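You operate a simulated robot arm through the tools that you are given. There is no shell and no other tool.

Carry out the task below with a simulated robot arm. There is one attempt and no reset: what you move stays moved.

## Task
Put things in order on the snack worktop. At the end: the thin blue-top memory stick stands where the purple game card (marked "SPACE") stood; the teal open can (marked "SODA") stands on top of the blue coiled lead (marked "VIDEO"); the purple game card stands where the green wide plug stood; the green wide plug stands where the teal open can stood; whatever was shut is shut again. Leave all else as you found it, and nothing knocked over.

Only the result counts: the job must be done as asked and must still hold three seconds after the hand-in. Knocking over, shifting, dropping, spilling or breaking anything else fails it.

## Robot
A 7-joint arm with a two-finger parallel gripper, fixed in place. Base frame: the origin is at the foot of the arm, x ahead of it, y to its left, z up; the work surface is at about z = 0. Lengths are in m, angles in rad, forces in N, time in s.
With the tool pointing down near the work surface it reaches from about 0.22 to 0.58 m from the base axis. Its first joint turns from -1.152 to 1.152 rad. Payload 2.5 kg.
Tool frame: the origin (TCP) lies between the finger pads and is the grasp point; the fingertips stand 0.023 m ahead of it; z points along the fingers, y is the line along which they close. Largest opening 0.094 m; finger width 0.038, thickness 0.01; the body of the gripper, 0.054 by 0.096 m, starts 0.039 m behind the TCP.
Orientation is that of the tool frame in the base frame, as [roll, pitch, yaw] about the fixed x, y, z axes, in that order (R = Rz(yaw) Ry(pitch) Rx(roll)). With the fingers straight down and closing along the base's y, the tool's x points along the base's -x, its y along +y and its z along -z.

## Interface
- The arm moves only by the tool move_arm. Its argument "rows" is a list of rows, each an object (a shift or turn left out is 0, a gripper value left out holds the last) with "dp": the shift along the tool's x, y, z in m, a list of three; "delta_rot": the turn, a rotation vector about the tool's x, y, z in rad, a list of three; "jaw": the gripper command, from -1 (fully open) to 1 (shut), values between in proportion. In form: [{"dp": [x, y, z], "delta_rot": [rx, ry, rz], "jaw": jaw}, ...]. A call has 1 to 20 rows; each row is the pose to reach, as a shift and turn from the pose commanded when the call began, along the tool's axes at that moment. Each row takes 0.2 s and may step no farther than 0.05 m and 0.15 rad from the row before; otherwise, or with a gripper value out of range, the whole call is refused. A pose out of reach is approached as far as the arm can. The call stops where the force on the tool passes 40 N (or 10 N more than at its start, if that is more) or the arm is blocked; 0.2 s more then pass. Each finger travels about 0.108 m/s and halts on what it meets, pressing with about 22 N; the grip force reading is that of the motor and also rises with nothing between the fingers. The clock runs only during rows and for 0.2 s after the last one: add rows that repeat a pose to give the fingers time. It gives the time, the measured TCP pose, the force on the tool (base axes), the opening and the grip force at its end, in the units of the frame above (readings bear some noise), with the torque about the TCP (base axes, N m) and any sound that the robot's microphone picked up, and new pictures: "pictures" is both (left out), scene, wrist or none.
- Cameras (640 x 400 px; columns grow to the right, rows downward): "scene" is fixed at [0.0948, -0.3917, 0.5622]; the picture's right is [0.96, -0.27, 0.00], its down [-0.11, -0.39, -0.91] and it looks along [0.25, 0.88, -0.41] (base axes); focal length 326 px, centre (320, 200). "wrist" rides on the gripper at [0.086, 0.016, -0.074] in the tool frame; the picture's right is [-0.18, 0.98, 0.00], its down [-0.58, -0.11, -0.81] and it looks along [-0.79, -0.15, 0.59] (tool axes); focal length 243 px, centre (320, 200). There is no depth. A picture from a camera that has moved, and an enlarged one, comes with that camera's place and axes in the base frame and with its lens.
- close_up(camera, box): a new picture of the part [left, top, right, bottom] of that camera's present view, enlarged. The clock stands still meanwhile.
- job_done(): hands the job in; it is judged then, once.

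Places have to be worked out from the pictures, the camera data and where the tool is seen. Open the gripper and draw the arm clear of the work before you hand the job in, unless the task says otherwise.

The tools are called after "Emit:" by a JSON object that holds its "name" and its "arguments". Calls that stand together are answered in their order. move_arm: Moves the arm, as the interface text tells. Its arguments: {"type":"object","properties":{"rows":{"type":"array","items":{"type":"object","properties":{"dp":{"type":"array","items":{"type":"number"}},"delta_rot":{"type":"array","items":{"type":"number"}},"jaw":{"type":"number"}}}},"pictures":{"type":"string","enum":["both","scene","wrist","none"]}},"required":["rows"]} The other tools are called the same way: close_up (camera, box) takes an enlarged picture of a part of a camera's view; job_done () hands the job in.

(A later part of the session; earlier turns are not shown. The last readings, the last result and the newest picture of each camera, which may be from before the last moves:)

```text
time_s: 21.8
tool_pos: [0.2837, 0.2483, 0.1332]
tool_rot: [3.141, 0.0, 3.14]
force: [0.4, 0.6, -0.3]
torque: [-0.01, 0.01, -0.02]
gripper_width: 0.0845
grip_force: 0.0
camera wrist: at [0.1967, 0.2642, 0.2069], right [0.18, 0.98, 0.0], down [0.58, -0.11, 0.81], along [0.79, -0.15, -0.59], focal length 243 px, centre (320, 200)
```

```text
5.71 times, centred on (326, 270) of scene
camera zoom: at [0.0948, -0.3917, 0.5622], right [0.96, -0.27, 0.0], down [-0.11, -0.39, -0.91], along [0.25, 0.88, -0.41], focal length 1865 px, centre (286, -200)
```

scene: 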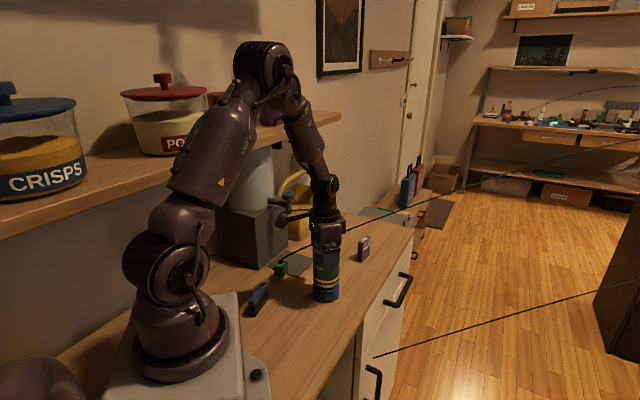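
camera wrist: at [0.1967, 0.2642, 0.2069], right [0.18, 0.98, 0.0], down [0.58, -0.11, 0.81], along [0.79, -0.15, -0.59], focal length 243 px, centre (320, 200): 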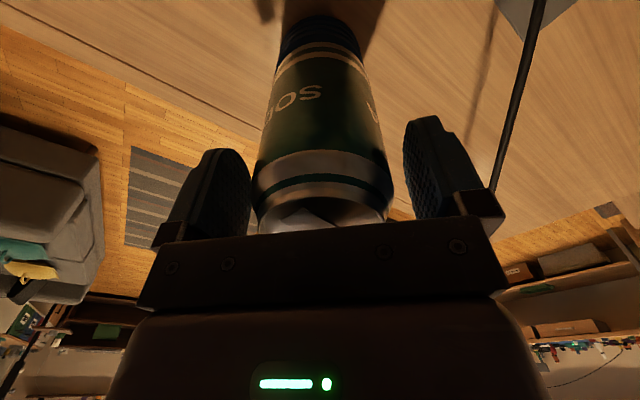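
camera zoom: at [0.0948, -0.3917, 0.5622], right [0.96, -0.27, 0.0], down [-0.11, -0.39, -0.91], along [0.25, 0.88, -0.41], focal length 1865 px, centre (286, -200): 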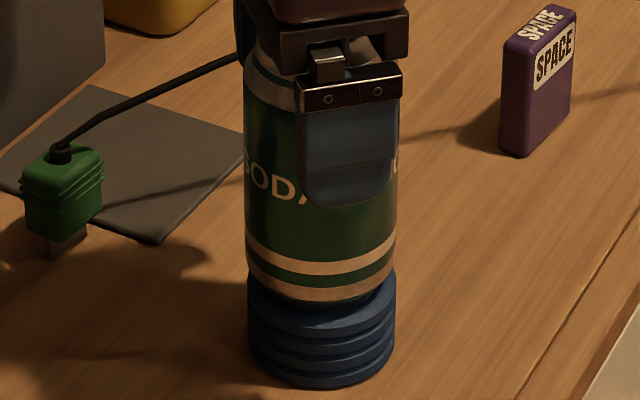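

The can stands on the coil by itself and the fingers are free. I rise straight up.

Emit:
{"name": "move_arm", "arguments": {"rows": [{"dp": [0, 0, -0.02], "jaw": -0.8}, {"dp": [0, 0, -0.05]}, {"dp": [0, 0, -0.08]}, {"dp": [0, 0, -0.11]}, {"dp": [0, 0, -0.14]}, {"dp": [0, 0, -0.16]}, {"dp": [0, 0, -0.16]}], "pictures": "both"}}

Emit:
{"name": "close_up", "arguments": {"camera": "scene", "box": [270, 225, 382, 305]}}

Emit:
{"name": "close_up", "arguments": {"camera": "wrist", "box": [200, 0, 440, 150]}}

```text
time_s: 23.4
tool_pos: [0.2837, 0.2477, 0.2947]
tool_rot: [-3.142, -0.001, 3.141]
force: [0.7, 0.1, -0.6]
torque: [0.01, 0.01, 0.02]
gripper_width: 0.0846
grip_force: 0.0
camera wrist: at [0.1948, 0.2641, 0.3688], right [0.18, 0.98, 0.0], down [0.58, -0.11, 0.81], along [0.79, -0.15, -0.59], focal length 243 px, centre (320, 200)
```

scene: 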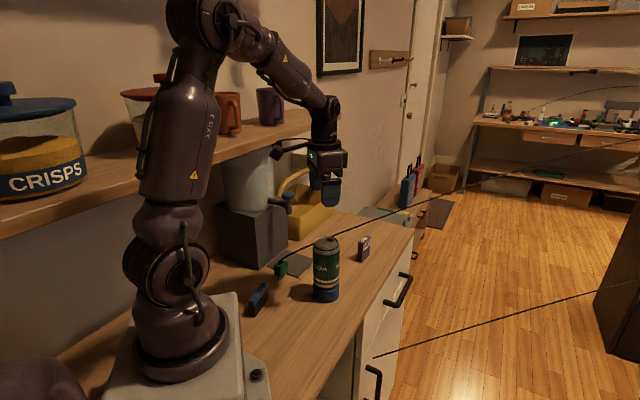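
wrist: 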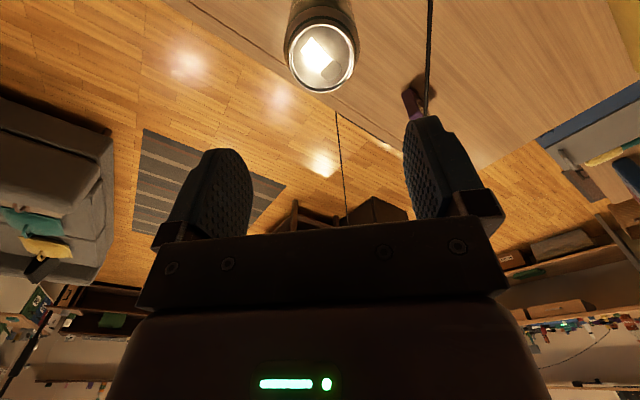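

```text
5.00 times, centred on (326, 265) of scene
camera zoom: at [0.0948, -0.3917, 0.5622], right [0.96, -0.27, 0.0], down [-0.11, -0.39, -0.91], along [0.25, 0.88, -0.41], focal length 1632 px, centre (290, -125)
```

zoom: 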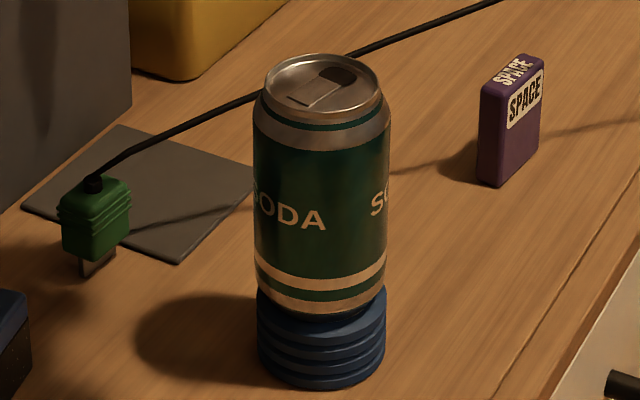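

```text
2.67 times, centred on (320, 75) of wrist
camera zoom: at [0.1948, 0.2641, 0.3688], right [0.18, 0.98, 0.0], down [0.58, -0.11, 0.81], along [0.79, -0.15, -0.59], focal length 647 px, centre (320, 533)
```

zoom: 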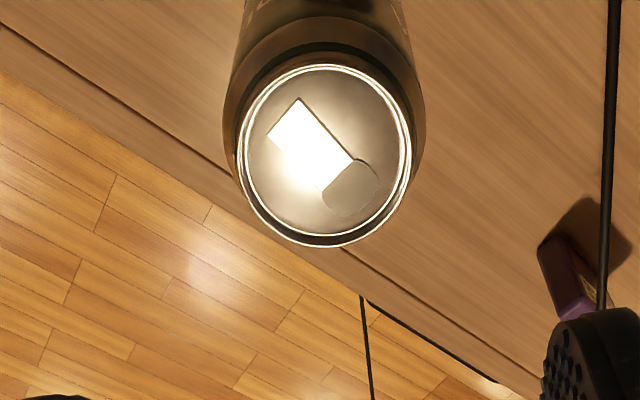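

Can on the coil is done and upright. Next is the plug: I turn the hand to 42° (across the plug's thin side) and stop in front of it at a safe distance from tap and shelf to look.

Emit:
{"name": "move_arm", "arguments": {"rows": [{"dp": [0.007, 0.007, 0.0], "delta_rot": [0, 0, -0.122], "jaw": -0.8}, {"dp": [0.015, 0.014, 0.0], "delta_rot": [0, 0, -0.244]}, {"dp": [0.022, 0.021, 0.01], "delta_rot": [0, 0, -0.366]}, {"dp": [0.03, 0.028, 0.03], "delta_rot": [0, 0, -0.489]}, {"dp": [0.037, 0.035, 0.05], "delta_rot": [0, 0, -0.611]}, {"dp": [0.044, 0.042, 0.07], "delta_rot": [0, 0, -0.733]}, {"dp": [0.044, 0.042, 0.075], "delta_rot": [0, 0, -0.733]}, {"dp": [0.044, 0.042, 0.075], "delta_rot": [0, 0, -0.733]}], "pictures": "both"}}

Emit:
{"name": "close_up", "arguments": {"camera": "wrist", "box": [280, 0, 520, 150]}}

```text
time_s: 25.2
tool_pos: [0.2393, 0.2913, 0.2178]
tool_rot: [3.14, -0.001, -2.406]
force: [-0.2, 0.8, 0.1]
torque: [-0.03, 0.02, -0.01]
gripper_width: 0.0846
grip_force: 0.1
camera wrist: at [0.1635, 0.2443, 0.2928], right [-0.52, 0.85, 0.0], down [0.5, 0.31, 0.81], along [0.69, 0.42, -0.59], focal length 243 px, centre (320, 200)
```

scene: 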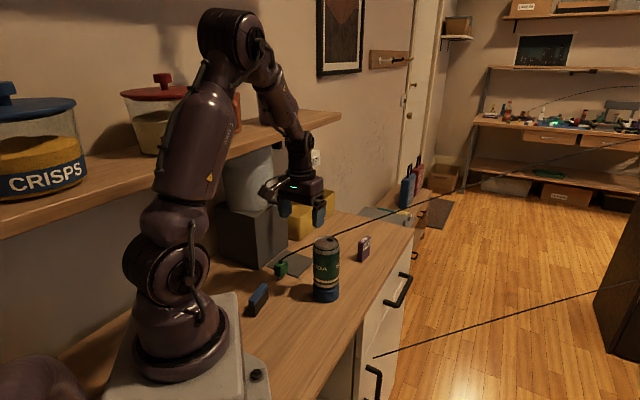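
wrist: 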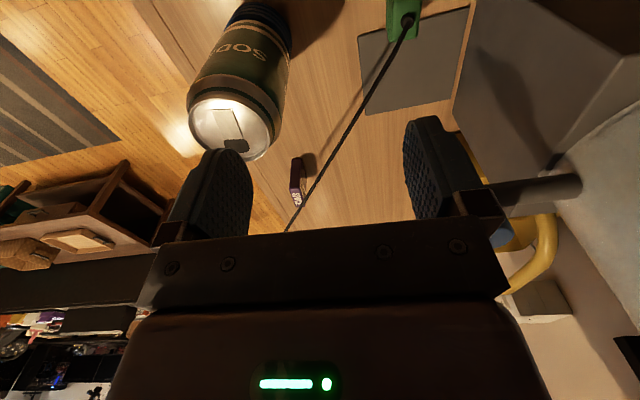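

```text
2.67 times, centred on (400, 75) of wrist
camera zoom: at [0.1635, 0.2443, 0.2928], right [-0.52, 0.85, 0.0], down [0.5, 0.31, 0.81], along [0.69, 0.42, -0.59], focal length 647 px, centre (107, 533)
```

zoom: 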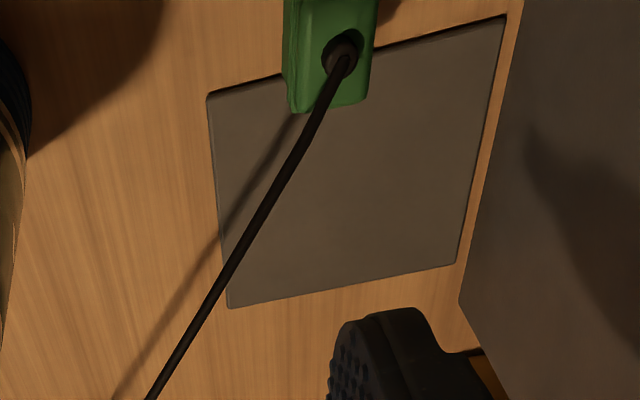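

The plug's stub is at about (0.188, 0.346), and the hand's 42° turn matches its faces. I narrow the jaws and come round beside the can and under the shelf level to a hover over the plug. I sit slightly behind its centre, so the lead leaves past the fingers.

Emit:
{"name": "move_arm", "arguments": {"rows": [{"dp": [0.002, 0.02, 0.015], "jaw": 0.0}, {"dp": [0.004, 0.038, 0.03]}, {"dp": [0.004, 0.04, 0.06]}, {"dp": [0.004, 0.042, 0.09]}, {"dp": [0.006, 0.058, 0.093]}, {"dp": [0.0083, 0.075, 0.093]}, {"dp": [0.0083, 0.075, 0.093]}], "pictures": "both"}}

Emit:
{"name": "close_up", "arguments": {"camera": "wrist", "box": [200, 0, 440, 150]}}

Emit:
{"name": "close_up", "arguments": {"camera": "scene", "box": [220, 150, 380, 290]}}

```text
time_s: 26.8
tool_pos: [0.1831, 0.3411, 0.1268]
tool_rot: [-3.141, 0.002, -2.41]
force: [0.6, 0.4, 1.0]
torque: [0.01, 0.03, -0.02]
gripper_width: 0.0469
grip_force: 0.0
camera wrist: at [0.107, 0.2952, 0.2009], right [-0.52, 0.85, 0.0], down [0.51, 0.31, 0.81], along [0.69, 0.42, -0.59], focal length 243 px, centre (320, 200)
```

scene: 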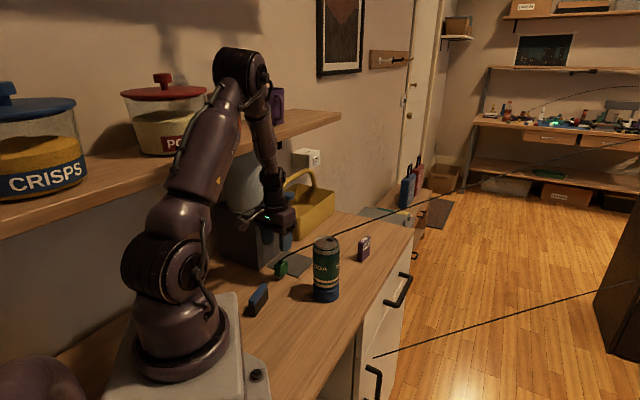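
wrist: 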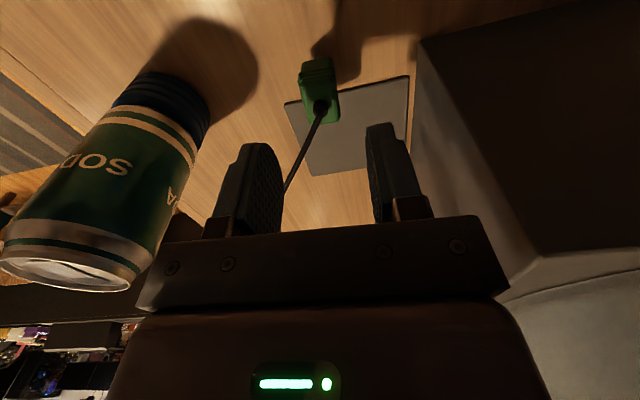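

```text
2.67 times, centred on (320, 75) of wrist
camera zoom: at [0.107, 0.2952, 0.2009], right [-0.52, 0.85, 0.0], down [0.51, 0.31, 0.81], along [0.69, 0.42, -0.59], focal length 647 px, centre (320, 533)
```

zoom: 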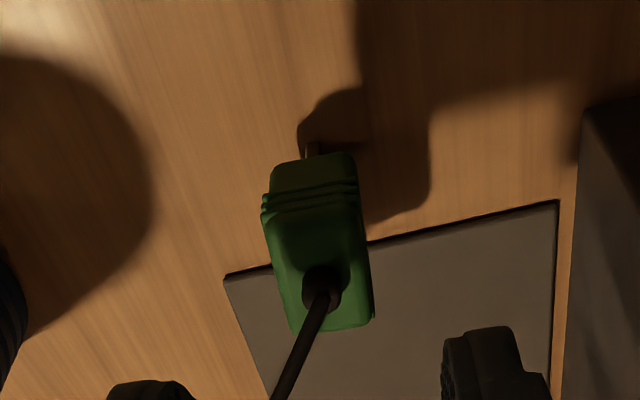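

```text
2.86 times, centred on (300, 220) of scene
camera zoom: at [0.0948, -0.3917, 0.5622], right [0.96, -0.27, 0.0], down [-0.11, -0.39, -0.91], along [0.25, 0.88, -0.41], focal length 933 px, centre (377, 143)
```

zoom: 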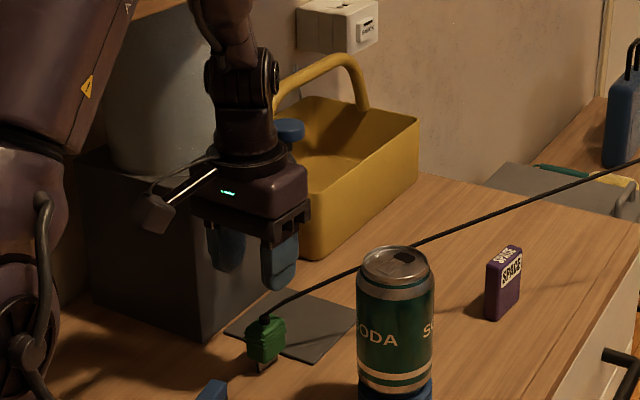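

The plug centre is about (0.1893, 0.346), so I'm laterally aligned within 0.5 mm. I shift 3 mm further back to keep clear of the lead and descend to TCP z≈0.042.

Emit:
{"name": "move_arm", "arguments": {"rows": [{"dp": [0.003, -0.0005, 0.02], "jaw": 0.0}, {"dp": [0.003, -0.0005, 0.045]}, {"dp": [0.003, -0.0005, 0.065]}, {"dp": [0.003, -0.0005, 0.078]}, {"dp": [0.003, -0.0005, 0.085]}, {"dp": [0.003, -0.0005, 0.085]}], "pictures": "both"}}

Emit:
{"name": "close_up", "arguments": {"camera": "wrist", "box": [220, 60, 420, 240]}}

Emit:
{"name": "close_up", "arguments": {"camera": "scene", "box": [240, 220, 320, 280]}}

```text
time_s: 28.2
tool_pos: [0.183, 0.3381, 0.0407]
tool_rot: [-3.141, 0.001, -2.411]
force: [-0.2, -0.6, -0.6]
torque: [0.02, 0.02, -0.03]
gripper_width: 0.0469
grip_force: 0.0
camera wrist: at [0.1071, 0.2916, 0.1144], right [-0.52, 0.85, 0.0], down [0.5, 0.31, 0.81], along [0.69, 0.42, -0.59], focal length 243 px, centre (320, 200)
```

scene: 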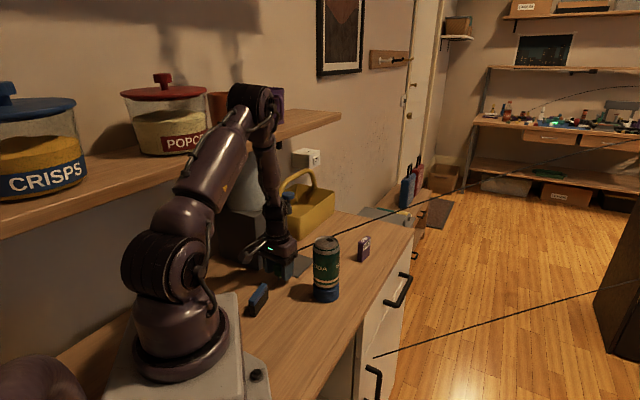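
wrist: 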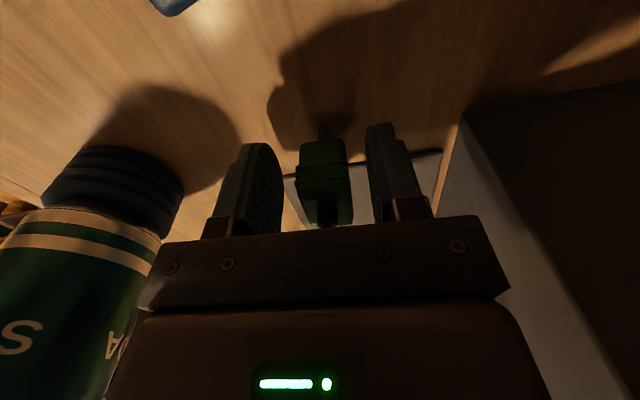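

```text
2.22 times, centred on (320, 150) of wrist
camera zoom: at [0.1071, 0.2916, 0.1144], right [-0.52, 0.85, 0.0], down [0.5, 0.31, 0.81], along [0.69, 0.42, -0.59], focal length 539 px, centre (320, 311)
```

zoom: 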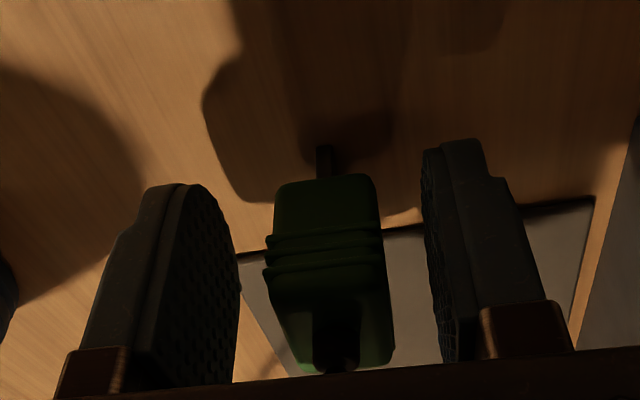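

```text
6.67 times, centred on (280, 250) of scene
camera zoom: at [0.0948, -0.3917, 0.5622], right [0.96, -0.27, 0.0], down [-0.11, -0.39, -0.91], along [0.25, 0.88, -0.41], focal length 2176 px, centre (587, -133)
```

zoom: 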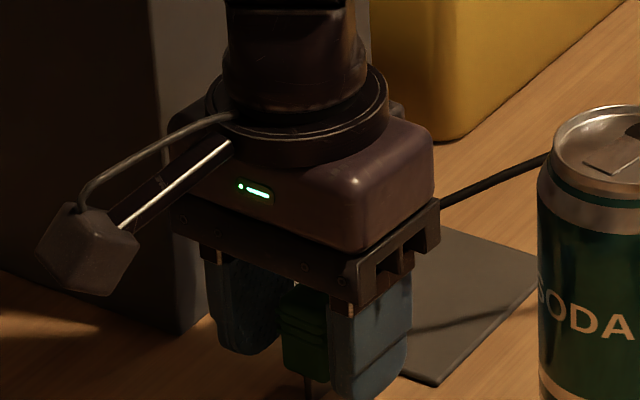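

The plug is nicely between the pads. I close on it.

Emit:
{"name": "move_arm", "arguments": {"rows": [{"dp": [0, 0, 0], "jaw": 0.3}, {"dp": [0, 0, 0], "jaw": 1}, {"dp": [0, 0, 0], "jaw": 1}, {"dp": [0, 0, 0], "jaw": 1}], "pictures": "wrist"}}

```text
time_s: 29.2
tool_pos: [0.1834, 0.3385, 0.0405]
tool_rot: [3.14, 0.0, -2.408]
force: [0.3, 0.4, -0.7]
torque: [0.0, 0.07, -0.03]
gripper_width: 0.0232
grip_force: 22.1
camera wrist: at [0.1071, 0.2915, 0.1145], right [-0.52, 0.85, 0.0], down [0.5, 0.31, 0.81], along [0.69, 0.42, -0.59], focal length 243 px, centre (320, 200)
```

wrist: 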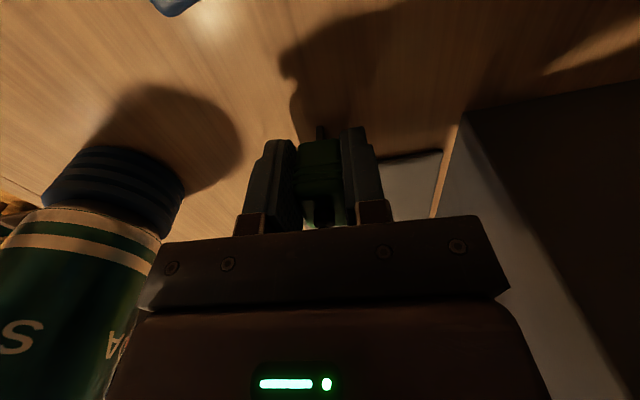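

Gripped at 0.023 m. I lift 4 cm slowly and watch the force and the lead.

Emit:
{"name": "move_arm", "arguments": {"rows": [{"dp": [0, 0, -0.005]}, {"dp": [0, 0, -0.015]}, {"dp": [0, 0, -0.028]}, {"dp": [0, 0, -0.04]}, {"dp": [0, 0, -0.04]}], "pictures": "both"}}

Emit:
{"name": "close_up", "arguments": {"camera": "scene", "box": [230, 200, 390, 300]}}

```text
time_s: 30.4
tool_pos: [0.1806, 0.3386, 0.0807]
tool_rot: [3.142, 0.0, -2.409]
force: [1.0, -0.6, -1.4]
torque: [0.04, 0.01, 0.02]
gripper_width: 0.0233
grip_force: 22.1
camera wrist: at [0.1057, 0.2917, 0.1546], right [-0.52, 0.85, 0.0], down [0.5, 0.31, 0.81], along [0.69, 0.42, -0.59], focal length 243 px, centre (320, 200)
```

scene: 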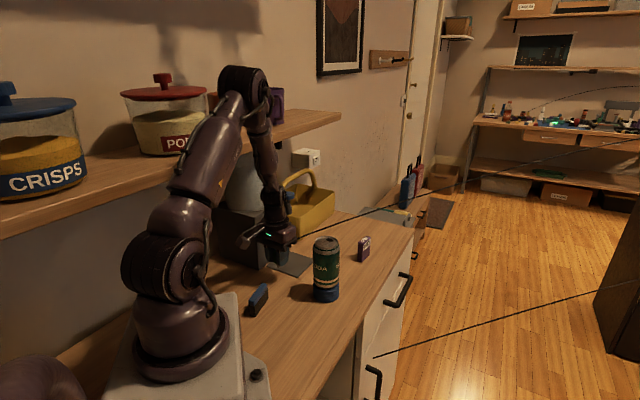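
wrist: 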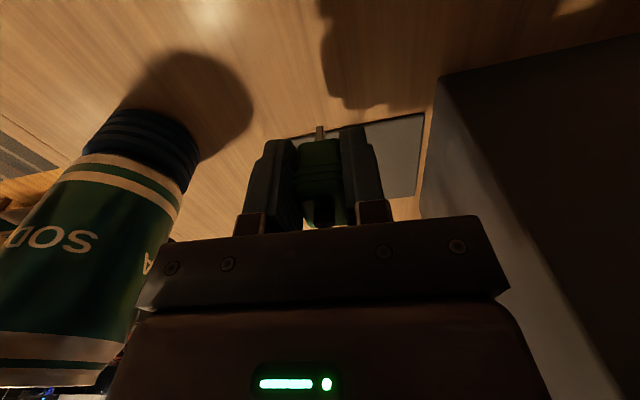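

```text
4.00 times, centred on (310, 250) of scene
camera zoom: at [0.0948, -0.3917, 0.5622], right [0.96, -0.27, 0.0], down [-0.11, -0.39, -0.91], along [0.25, 0.88, -0.41], focal length 1306 px, centre (360, 0)
```

zoom: 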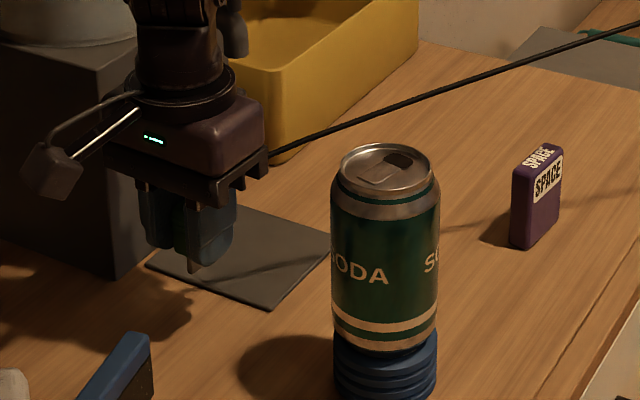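

The lead simply follows the plug toward a fixed far end with no noticeable pull. If I put the plug at the can's place now, its lead would hang over the card. So I park it first at a free front spot near (0.24, 0.15), carrying it high over everything.

Emit:
{"name": "move_arm", "arguments": {"rows": [{"dp": [0, 0, -0.02]}, {"dp": [0, 0, -0.04]}, {"dp": [0.008, -0.009, -0.06]}, {"dp": [0.016, -0.019, -0.08]}, {"dp": [0.024, -0.028, -0.1]}, {"dp": [0.031, -0.037, -0.12]}, {"dp": [0.043, -0.058, -0.13]}, {"dp": [0.055, -0.079, -0.135]}, {"dp": [0.067, -0.0995, -0.14]}, {"dp": [0.076, -0.126, -0.14]}, {"dp": [0.085, -0.152, -0.14]}, {"dp": [0.0937, -0.1782, -0.14]}, {"dp": [0.0937, -0.1782, -0.14]}], "pictures": "both"}}

Emit:
{"name": "close_up", "arguments": {"camera": "scene", "box": [200, 180, 400, 310]}}

```text
time_s: 33.2
tool_pos: [0.2343, 0.1435, 0.2185]
tool_rot: [-3.14, 0.001, -2.41]
force: [0.1, 0.2, -0.5]
torque: [-0.01, 0.0, -0.01]
gripper_width: 0.0231
grip_force: 22.1
camera wrist: at [0.1579, 0.0965, 0.2924], right [-0.52, 0.85, 0.0], down [0.5, 0.31, 0.81], along [0.69, 0.42, -0.59], focal length 243 px, centre (320, 200)
```

scene: 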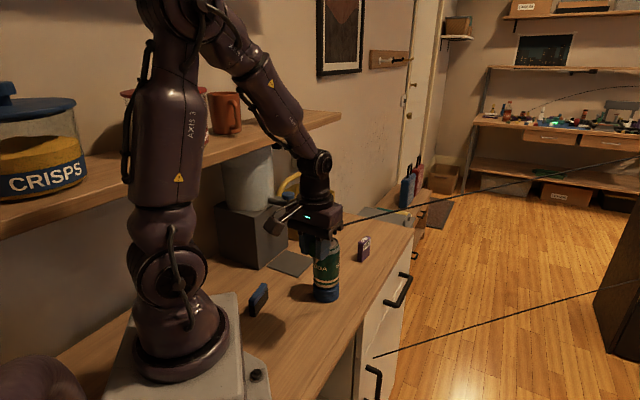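
wrist: 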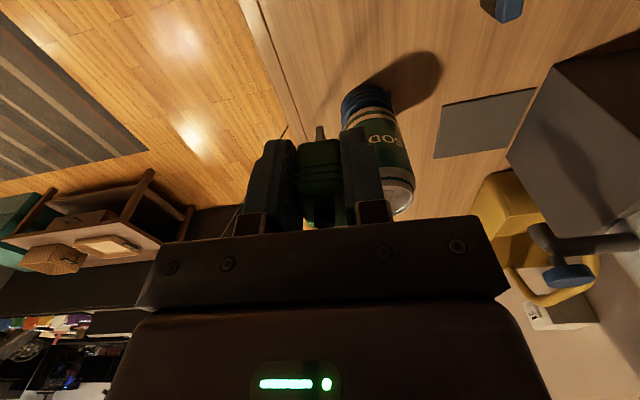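

```text
3.08 times, centred on (300, 245) of scene
camera zoom: at [0.0948, -0.3917, 0.5622], right [0.96, -0.27, 0.0], down [-0.11, -0.39, -0.91], along [0.25, 0.88, -0.41], focal length 1004 px, centre (382, 62)
```

zoom: 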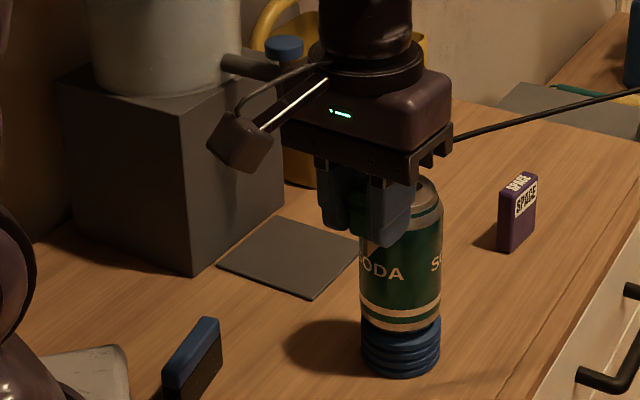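

The plug is high over the parking spot, with the can and everything else undisturbed. I descend to about 1 cm above the surface and look.

Emit:
{"name": "move_arm", "arguments": {"rows": [{"dp": [0, 0, 0.03]}, {"dp": [0, 0, 0.06]}, {"dp": [0, 0, 0.09]}, {"dp": [0, 0, 0.12]}, {"dp": [0, 0, 0.145]}, {"dp": [0, 0, 0.16]}, {"dp": [0, 0, 0.166]}, {"dp": [0, 0, 0.166]}], "pictures": "both"}}

Emit:
{"name": "close_up", "arguments": {"camera": "scene", "box": [240, 220, 400, 340]}}

```text
time_s: 35.0
tool_pos: [0.2319, 0.145, 0.0519]
tool_rot: [3.141, 0.0, -2.408]
force: [-0.3, 0.5, -0.3]
torque: [-0.02, -0.02, 0.01]
gripper_width: 0.0233
grip_force: 22.4
camera wrist: at [0.1559, 0.0981, 0.127], right [-0.52, 0.85, 0.0], down [0.5, 0.31, 0.81], along [0.69, 0.42, -0.59], focal length 243 px, centre (320, 200)
```

scene: 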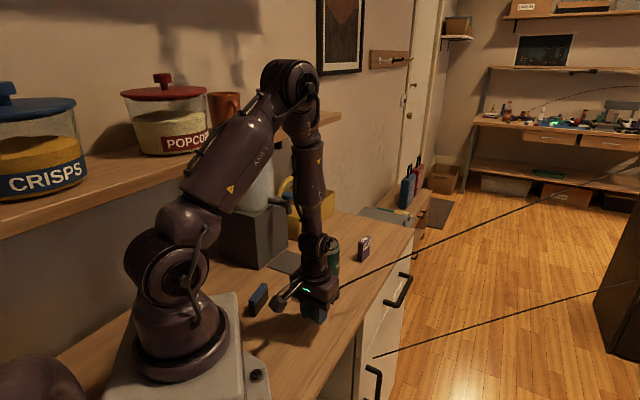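
wrist: 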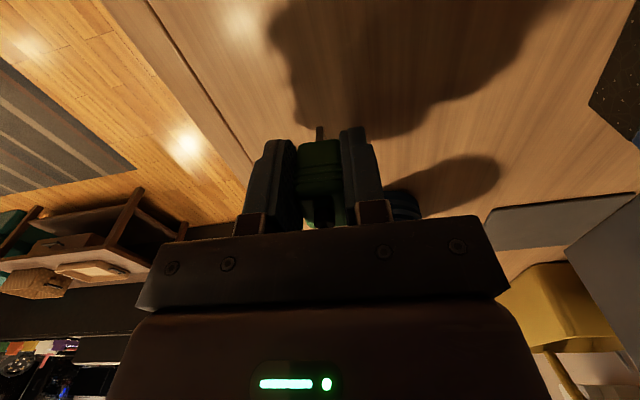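

```text
3.33 times, centred on (320, 280) of scene
camera zoom: at [0.0948, -0.3917, 0.5622], right [0.96, -0.27, 0.0], down [-0.11, -0.39, -0.91], along [0.25, 0.88, -0.41], focal length 1088 px, centre (320, -67)
```

zoom: 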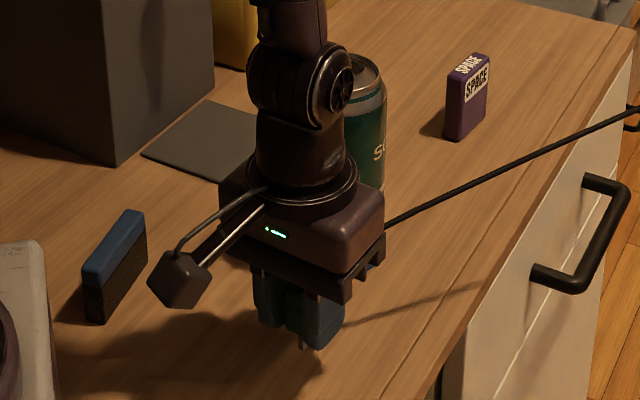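

About 1 cm to go. I lower slowly to touchdown.

Emit:
{"name": "move_arm", "arguments": {"rows": [{"dp": [0, 0, 0.004]}, {"dp": [0, 0, 0.008]}, {"dp": [0, 0, 0.01]}, {"dp": [0, 0, 0.011]}, {"dp": [0, 0, 0.012]}, {"dp": [0, 0, 0.012]}], "pictures": "none"}}

```text
time_s: 36.4
tool_pos: [0.2322, 0.1444, 0.0418]
tool_rot: [3.141, 0.001, -2.409]
force: [-0.5, 0.7, -0.1]
torque: [-0.02, 0.01, 0.01]
gripper_width: 0.0232
grip_force: 22.3
```

Emit:
{"name": "close_up", "arguments": {"camera": "scene", "box": [285, 290, 349, 330]}}

Emit:
{"name": "move_arm", "arguments": {"rows": [{"dp": [0, 0, 0.001]}, {"dp": [0, 0, 0.002]}, {"dp": [0, 0, 0.002]}], "pictures": "none"}}

```text
10.00 times, centred on (317, 310) of scene
camera zoom: at [0.0948, -0.3917, 0.5622], right [0.96, -0.27, 0.0], down [-0.11, -0.39, -0.91], along [0.25, 0.88, -0.41], focal length 3264 px, centre (350, -900)
```

zoom: 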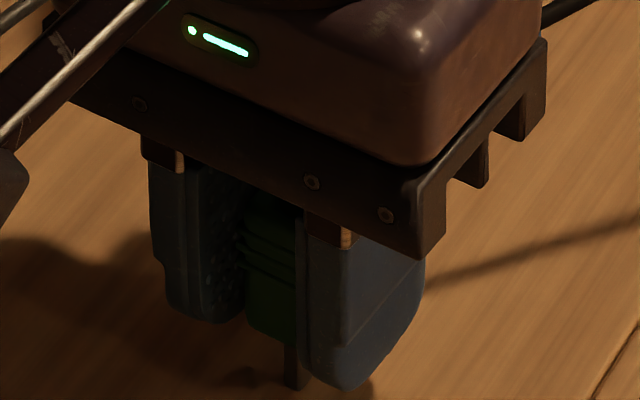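

```text
time_s: 37.2
tool_pos: [0.2311, 0.1441, 0.0406]
tool_rot: [3.141, 0.0, -2.408]
force: [-0.5, -0.1, 7.5]
torque: [0.03, -0.05, -0.01]
gripper_width: 0.0231
grip_force: 22.0
```

Touchdown with 7.5 N at the same height it was gripped. I ease slightly and open to the earlier narrow opening.

Emit:
{"name": "move_arm", "arguments": {"rows": [{"dp": [0, 0, -0.0007], "jaw": 1}, {"dp": [0, 0, -0.0007], "jaw": 0.45}, {"dp": [0, 0, -0.0007], "jaw": 0.3}, {"dp": [0, 0, -0.0007], "jaw": 0.0}, {"dp": [0, 0, -0.0007], "jaw": 0.0}, {"dp": [0, 0, -0.0007], "jaw": 0.0}], "pictures": "both"}}

Emit:
{"name": "close_up", "arguments": {"camera": "wrist", "box": [220, 60, 420, 240]}}

```text
time_s: 38.6
tool_pos: [0.23, 0.1442, 0.0406]
tool_rot: [3.141, -0.001, -2.411]
force: [-0.2, 0.1, 0.0]
torque: [0.01, 0.0, 0.0]
gripper_width: 0.0469
grip_force: 0.1
camera wrist: at [0.1545, 0.0977, 0.1141], right [-0.52, 0.85, 0.0], down [0.5, 0.31, 0.81], along [0.69, 0.42, -0.59], focal length 243 px, centre (320, 200)
```

scene: 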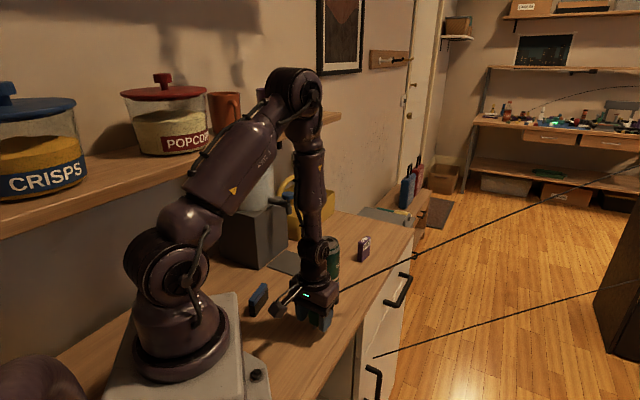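
wrist: 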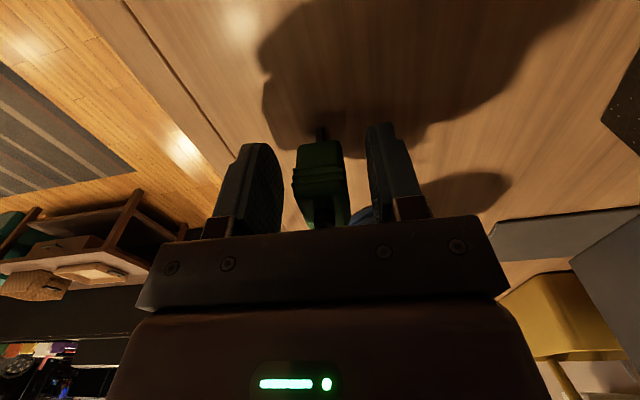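

```text
2.22 times, centred on (320, 150) of wrist
camera zoom: at [0.1545, 0.0977, 0.1141], right [-0.52, 0.85, 0.0], down [0.5, 0.31, 0.81], along [0.69, 0.42, -0.59], focal length 539 px, centre (320, 311)
```

zoom: 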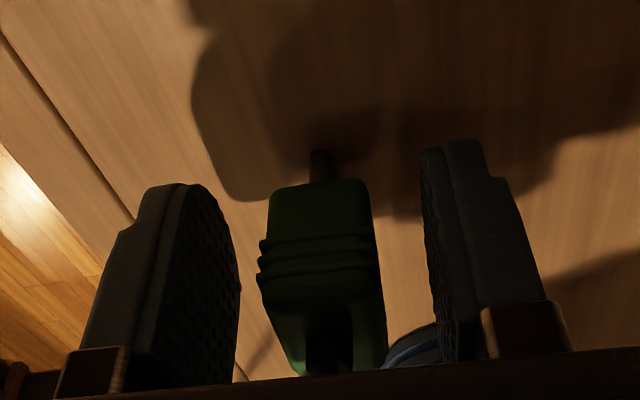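

The plug stands free at the parking spot. I back off and rise, then travel high over the can to look at the card.

Emit:
{"name": "move_arm", "arguments": {"rows": [{"dp": [0.006, 0, -0.015]}, {"dp": [0.008, 0, -0.045]}, {"dp": [0.008, 0, -0.085]}, {"dp": [0.008, 0, -0.13]}, {"dp": [0.0, 0.001, -0.17]}, {"dp": [-0.015, 0.002, -0.205]}, {"dp": [-0.05, 0.005, -0.21]}, {"dp": [-0.09, 0.008, -0.21]}, {"dp": [-0.13, 0.012, -0.21]}, {"dp": [-0.17, 0.016, -0.21]}, {"dp": [-0.21, 0.02, -0.21]}, {"dp": [-0.25, 0.024, -0.21]}, {"dp": [-0.28, 0.027, -0.21]}, {"dp": [-0.2923, 0.0275, -0.21]}, {"dp": [-0.2923, 0.0275, -0.21]}], "pictures": "both"}}

Emit:
{"name": "close_up", "arguments": {"camera": "wrist", "box": [200, 0, 440, 150]}}

Emit:
{"name": "close_up", "arguments": {"camera": "scene", "box": [240, 230, 400, 340]}}

```text
time_s: 41.8
tool_pos: [0.4315, 0.3578, 0.2499]
tool_rot: [-3.141, 0.001, -2.408]
force: [-0.5, 0.4, 0.3]
torque: [-0.03, -0.01, 0.0]
gripper_width: 0.0468
grip_force: 0.0
camera wrist: at [0.3547, 0.3126, 0.3242], right [-0.52, 0.85, 0.0], down [0.51, 0.31, 0.81], along [0.69, 0.42, -0.59], focal length 243 px, centre (320, 200)
```

scene: 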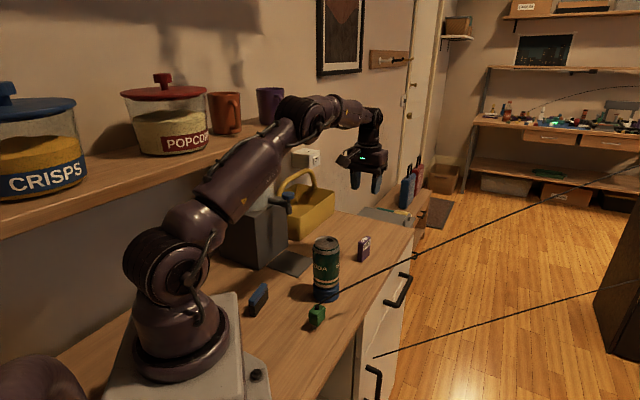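
wrist: 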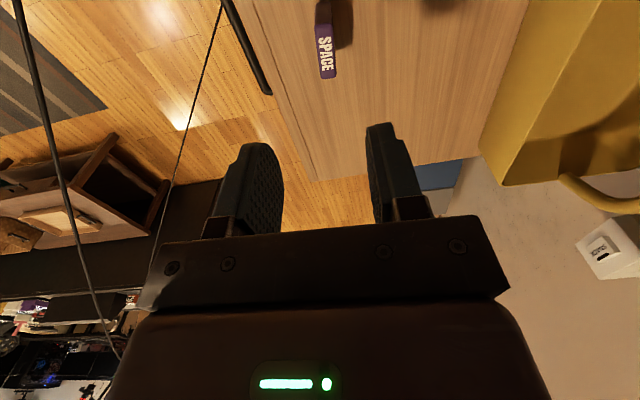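

```text
2.67 times, centred on (320, 75) of wrist
camera zoom: at [0.3547, 0.3126, 0.3242], right [-0.52, 0.85, 0.0], down [0.51, 0.31, 0.81], along [0.69, 0.42, -0.59], focal length 647 px, centre (320, 533)
```

zoom: 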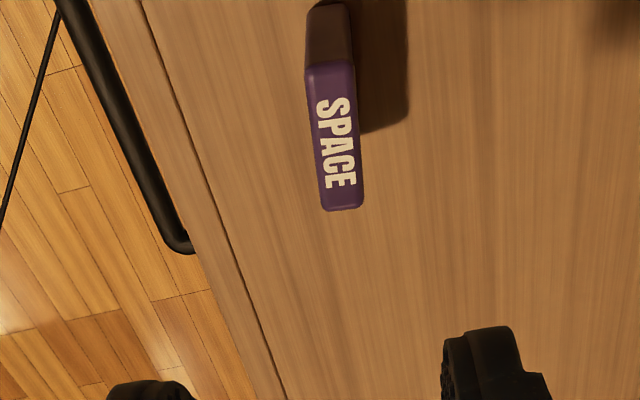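

```text
3.64 times, centred on (320, 285) of scene
camera zoom: at [0.0948, -0.3917, 0.5622], right [0.96, -0.27, 0.0], down [-0.11, -0.39, -0.91], along [0.25, 0.88, -0.41], focal length 1187 px, centre (320, -109)
```

zoom: 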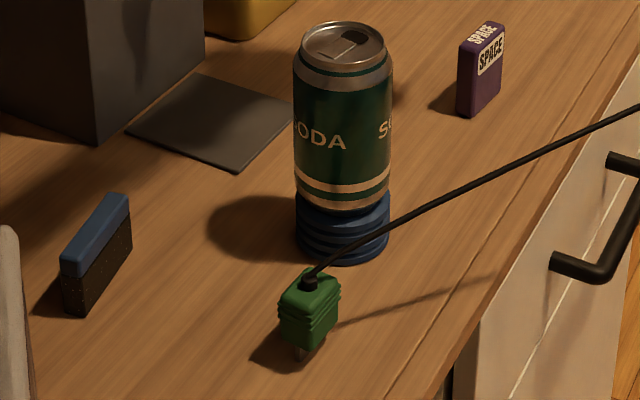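

The card's top centre is about 2.3 cm ahead and 3 mm right of the tool. It is turned about 3° relative to the hand and about 0.061 high. I align and drop to a closer hover, aiming 5 mm short of its centre because the reach limit is near.

Emit:
{"name": "move_arm", "arguments": {"rows": [{"dp": [-0.009, 0.0015, 0.03], "delta_rot": [0, 0, 0.025], "jaw": 0.0}, {"dp": [-0.0178, 0.003, 0.06], "delta_rot": [0, 0, 0.05]}, {"dp": [-0.0178, 0.003, 0.09], "delta_rot": [0, 0, 0.05]}, {"dp": [-0.0178, 0.003, 0.11], "delta_rot": [0, 0, 0.05]}, {"dp": [-0.0178, 0.003, 0.11], "delta_rot": [0, 0, 0.05]}], "pictures": "both"}}

Emit:
{"name": "close_up", "arguments": {"camera": "wrist", "box": [220, 20, 420, 220]}}

```text
time_s: 43.0
tool_pos: [0.4415, 0.3729, 0.1419]
tool_rot: [-3.141, -0.002, -2.456]
force: [0.0, -0.8, -0.1]
torque: [0.01, -0.01, -0.04]
gripper_width: 0.0471
grip_force: 0.1
camera wrist: at [0.3634, 0.3292, 0.215], right [-0.48, 0.88, 0.0], down [0.52, 0.28, 0.81], along [0.71, 0.39, -0.59], focal length 243 px, centre (320, 200)
```

scene: 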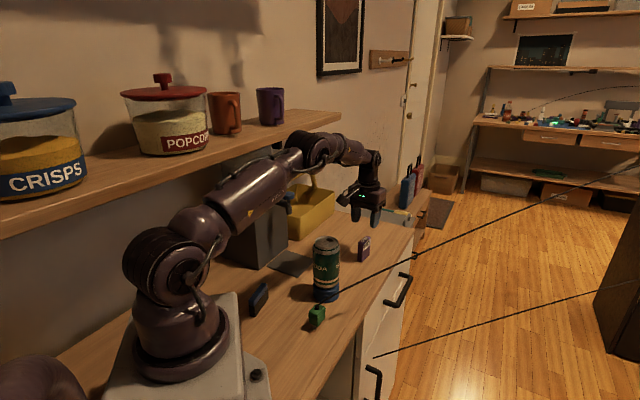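
wrist: 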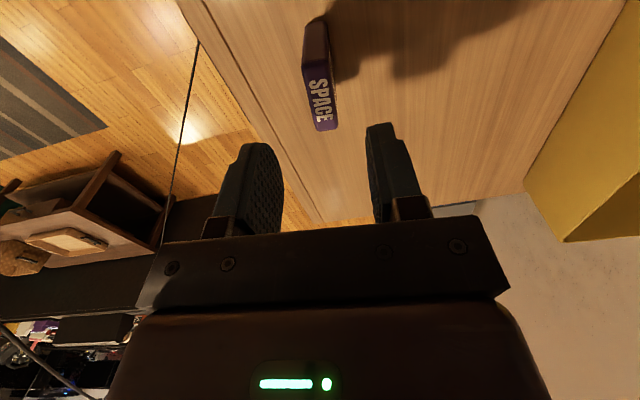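

```text
2.00 times, centred on (320, 120) of wrist
camera zoom: at [0.3634, 0.3292, 0.215], right [-0.48, 0.88, 0.0], down [0.52, 0.28, 0.81], along [0.71, 0.39, -0.59], focal length 485 px, centre (320, 360)
```

zoom: 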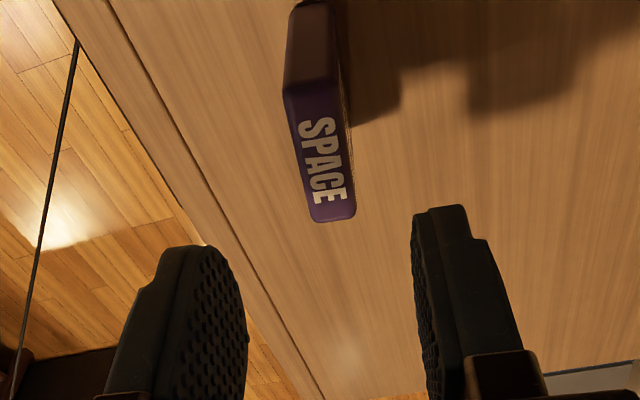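

Well aligned (0.7 mm sideways, about 1.4° off). I fine-tune and descend to grip height.

Emit:
{"name": "move_arm", "arguments": {"rows": [{"dp": [0, 0.0005, 0.03], "delta_rot": [0, 0, 0.024]}, {"dp": [0, 0.0005, 0.06], "delta_rot": [0, 0, 0.024]}, {"dp": [0, 0.0005, 0.085], "delta_rot": [0, 0, 0.024]}, {"dp": [0, 0.0005, 0.0975], "delta_rot": [0, 0, 0.024]}, {"dp": [0, 0.0005, 0.0975], "delta_rot": [0, 0, 0.024]}], "pictures": "both"}}

Emit:
{"name": "close_up", "arguments": {"camera": "wrist", "box": [220, 60, 420, 240]}}

Emit:
{"name": "close_up", "arguments": {"camera": "scene", "box": [320, 190, 420, 270]}}

```text
time_s: 44.2
tool_pos: [0.44, 0.3739, 0.0426]
tool_rot: [3.141, 0.0, -2.482]
force: [0.0, 0.1, 0.2]
torque: [0.01, -0.01, 0.01]
gripper_width: 0.047
grip_force: 0.0
camera wrist: at [0.3599, 0.3333, 0.1168], right [-0.46, 0.89, 0.0], down [0.53, 0.27, 0.81], along [0.72, 0.37, -0.59], focal length 243 px, centre (320, 200)
```

scene: 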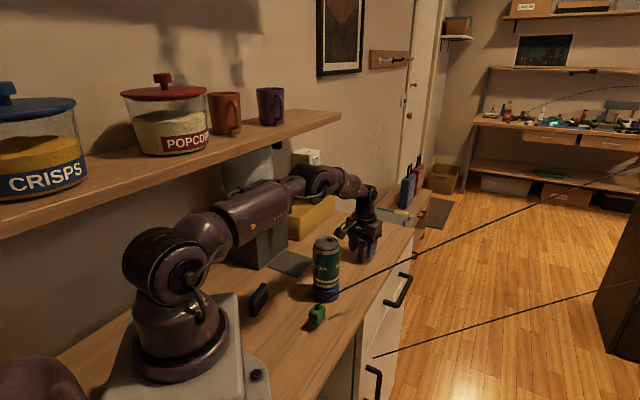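
wrist: 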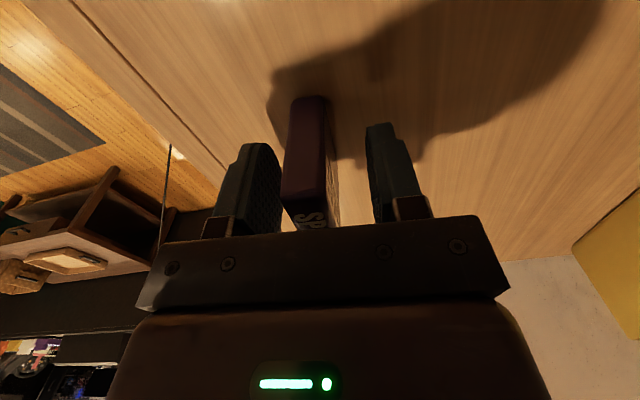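

```text
2.22 times, centred on (320, 150) of wrist
camera zoom: at [0.3599, 0.3333, 0.1168], right [-0.46, 0.89, 0.0], down [0.53, 0.27, 0.81], along [0.72, 0.37, -0.59], focal length 539 px, centre (320, 311)
```

zoom: 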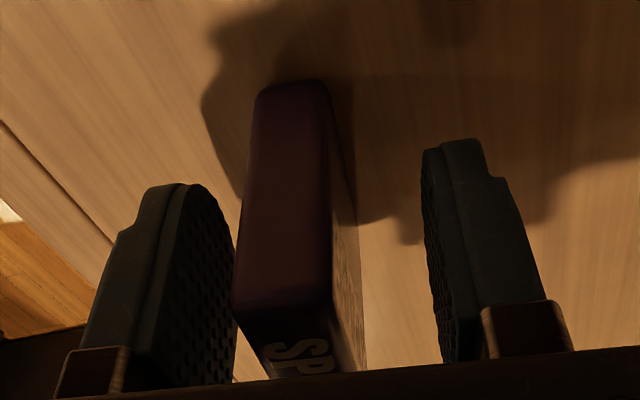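

```text
5.00 times, centred on (370, 230) of scene
camera zoom: at [0.0948, -0.3917, 0.5622], right [0.96, -0.27, 0.0], down [-0.11, -0.39, -0.91], along [0.25, 0.88, -0.41], focal length 1632 px, centre (70, 50)
```

zoom: 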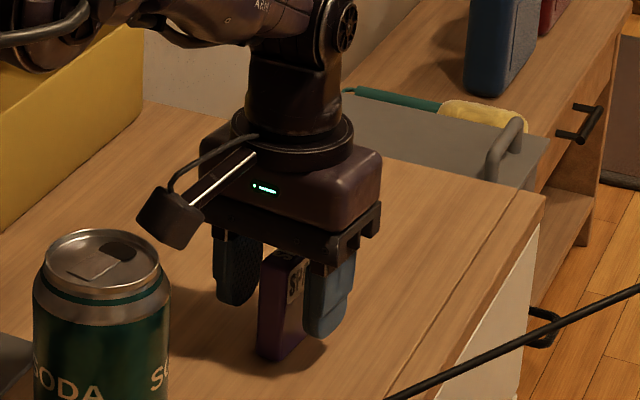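

The card sits about 3 mm toward one finger. I shift to centre it, then close.

Emit:
{"name": "move_arm", "arguments": {"rows": [{"dp": [0, -0.0015, 0]}, {"dp": [0, -0.003, 0]}, {"dp": [0, -0.003, 0], "jaw": 0.3}, {"dp": [0, -0.003, 0], "jaw": 0.6}, {"dp": [0, -0.003, 0], "jaw": 1}, {"dp": [0, -0.003, 0], "jaw": 1}, {"dp": [0, -0.003, 0], "jaw": 1}], "pictures": "wrist"}}

Emit:
{"name": "close_up", "arguments": {"camera": "wrist", "box": [220, 60, 420, 240]}}

```text
time_s: 45.8
tool_pos: [0.4422, 0.3718, 0.0434]
tool_rot: [-3.142, 0.001, -2.482]
force: [-0.5, 1.0, -0.7]
torque: [0.03, 0.0, 0.0]
gripper_width: 0.0172
grip_force: 22.2
camera wrist: at [0.3626, 0.331, 0.1171], right [-0.46, 0.89, 0.0], down [0.53, 0.27, 0.81], along [0.72, 0.37, -0.59], focal length 243 px, centre (320, 200)
```

wrist: 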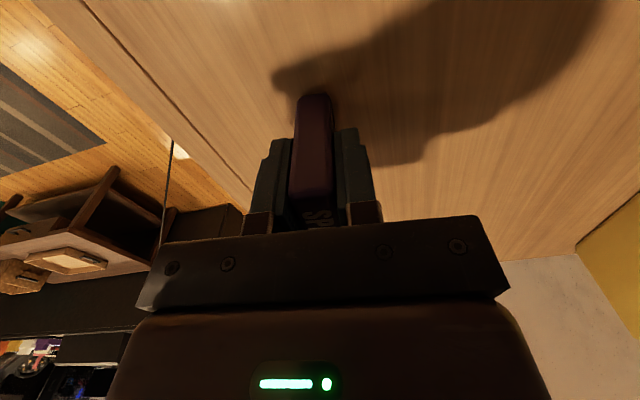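

```text
2.22 times, centred on (320, 150) of wrist
camera zoom: at [0.3626, 0.331, 0.1171], right [-0.46, 0.89, 0.0], down [0.53, 0.27, 0.81], along [0.72, 0.37, -0.59], focal length 539 px, centre (320, 311)
```

zoom: 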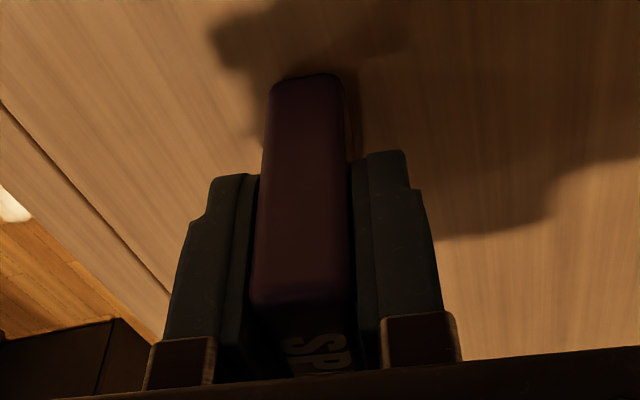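

The card is held (17 mm thick). I lift it high and carry it over to the left side while turning the hand to 115°. At the plug's spot the card will then lie parallel to the slate edge and not overlap it.

Emit:
{"name": "move_arm", "arguments": {"rows": [{"dp": [0, 0, -0.012]}, {"dp": [0, 0, -0.045]}, {"dp": [0, 0, -0.085]}, {"dp": [0, 0, -0.125]}, {"dp": [0, 0, -0.165]}, {"dp": [0.015, 0.005, -0.2]}, {"dp": [0.04, 0.0127, -0.2066], "delta_rot": [0, 0, -0.1347]}, {"dp": [0.065, 0.0204, -0.2066], "delta_rot": [0, 0, -0.2694]}, {"dp": [0.09, 0.0281, -0.2066], "delta_rot": [0, 0, -0.4041]}, {"dp": [0.115, 0.0358, -0.2066], "delta_rot": [0, 0, -0.5388]}, {"dp": [0.14, 0.0435, -0.2066], "delta_rot": [0, 0, -0.6735]}, {"dp": [0.165, 0.0512, -0.2066], "delta_rot": [0, 0, -0.8082]}, {"dp": [0.19, 0.0589, -0.2066], "delta_rot": [0, 0, -0.9429]}, {"dp": [0.215, 0.0666, -0.2066], "delta_rot": [0, 0, -1.0776]}, {"dp": [0.24, 0.0743, -0.2066], "delta_rot": [0, 0, -1.2123]}, {"dp": [0.2641, 0.0823, -0.2066], "delta_rot": [0, 0, -1.347]}, {"dp": [0.2641, 0.0823, -0.2066], "delta_rot": [0, 0, -1.347]}], "pictures": "both"}}

```text
time_s: 49.4
tool_pos: [0.1835, 0.2769, 0.2477]
tool_rot: [3.14, 0.0, -1.131]
force: [0.1, -0.2, 0.2]
torque: [-0.03, 0.0, -0.04]
gripper_width: 0.0176
grip_force: 22.4
camera wrist: at [0.2055, 0.1911, 0.3223], right [-0.97, -0.25, 0.0], down [-0.15, 0.57, 0.81], along [-0.2, 0.78, -0.59], focal length 243 px, centre (320, 200)
```

scene: 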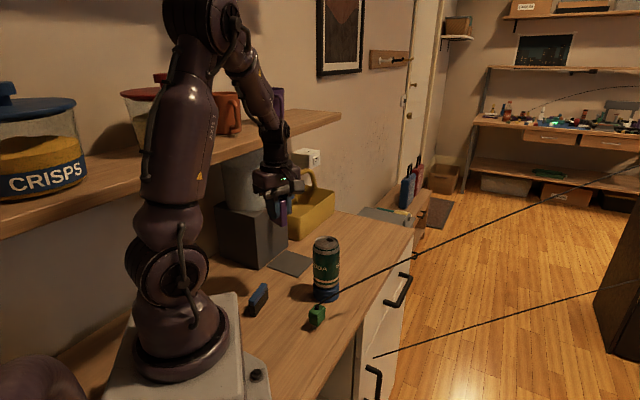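
wrist: 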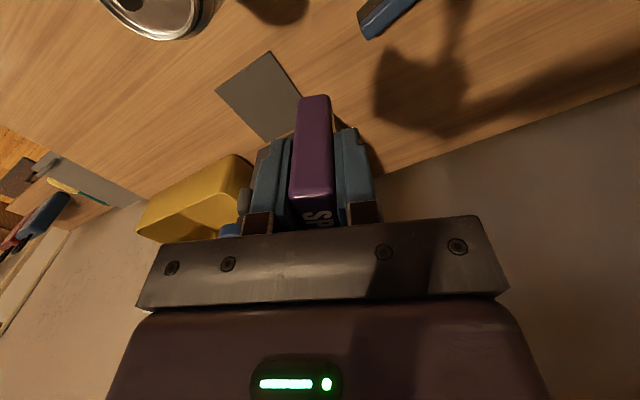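

Carry went cleanly with the hand at 115°. I descend here, between the stick and the can, until the card is about 2 cm above the surface. That keeps the hand below the tap nozzle for the last stretch.

Emit:
{"name": "move_arm", "arguments": {"rows": [{"dp": [0, 0, 0.04]}, {"dp": [0, 0, 0.08]}, {"dp": [0, 0, 0.12]}, {"dp": [0, 0, 0.155]}, {"dp": [0, 0, 0.178]}, {"dp": [0, 0, 0.185]}, {"dp": [0, 0, 0.185]}], "pictures": "both"}}

Emit:
{"name": "close_up", "arguments": {"camera": "scene", "box": [220, 180, 360, 320]}}

```text
time_s: 51.0
tool_pos: [0.1824, 0.2745, 0.0639]
tool_rot: [-3.141, 0.0, -1.135]
force: [0.5, 0.2, 0.2]
torque: [-0.01, 0.01, 0.01]
gripper_width: 0.0175
grip_force: 21.7
camera wrist: at [0.2028, 0.1893, 0.139], right [-0.97, -0.25, 0.0], down [-0.15, 0.57, 0.81], along [-0.2, 0.78, -0.59], focal length 243 px, centre (320, 200)
```

scene: 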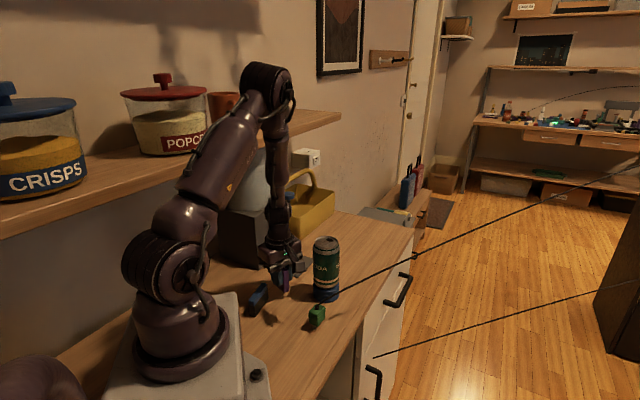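
wrist: 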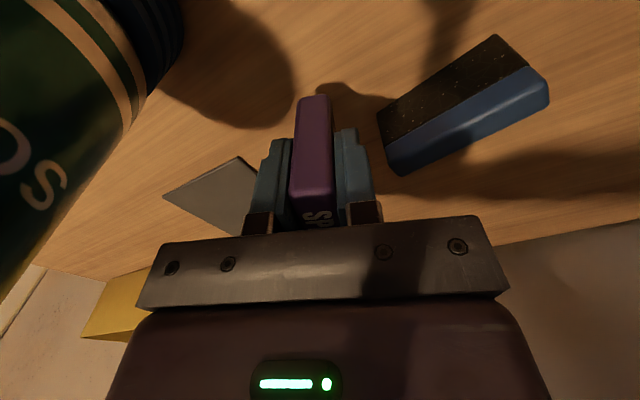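

```text
2.86 times, centred on (290, 250) of scene
camera zoom: at [0.0948, -0.3917, 0.5622], right [0.96, -0.27, 0.0], down [-0.11, -0.39, -0.91], along [0.25, 0.88, -0.41], focal length 933 px, centre (406, 57)
```

zoom: 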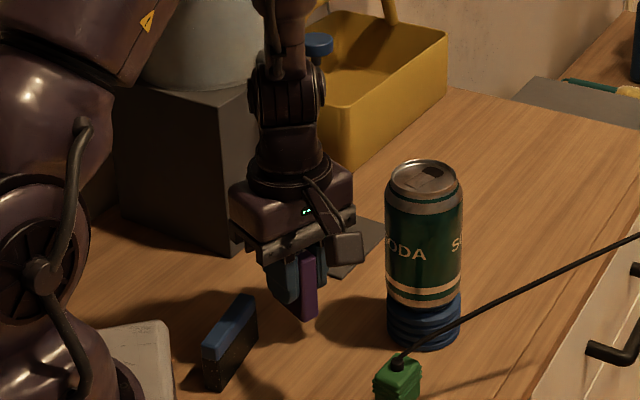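

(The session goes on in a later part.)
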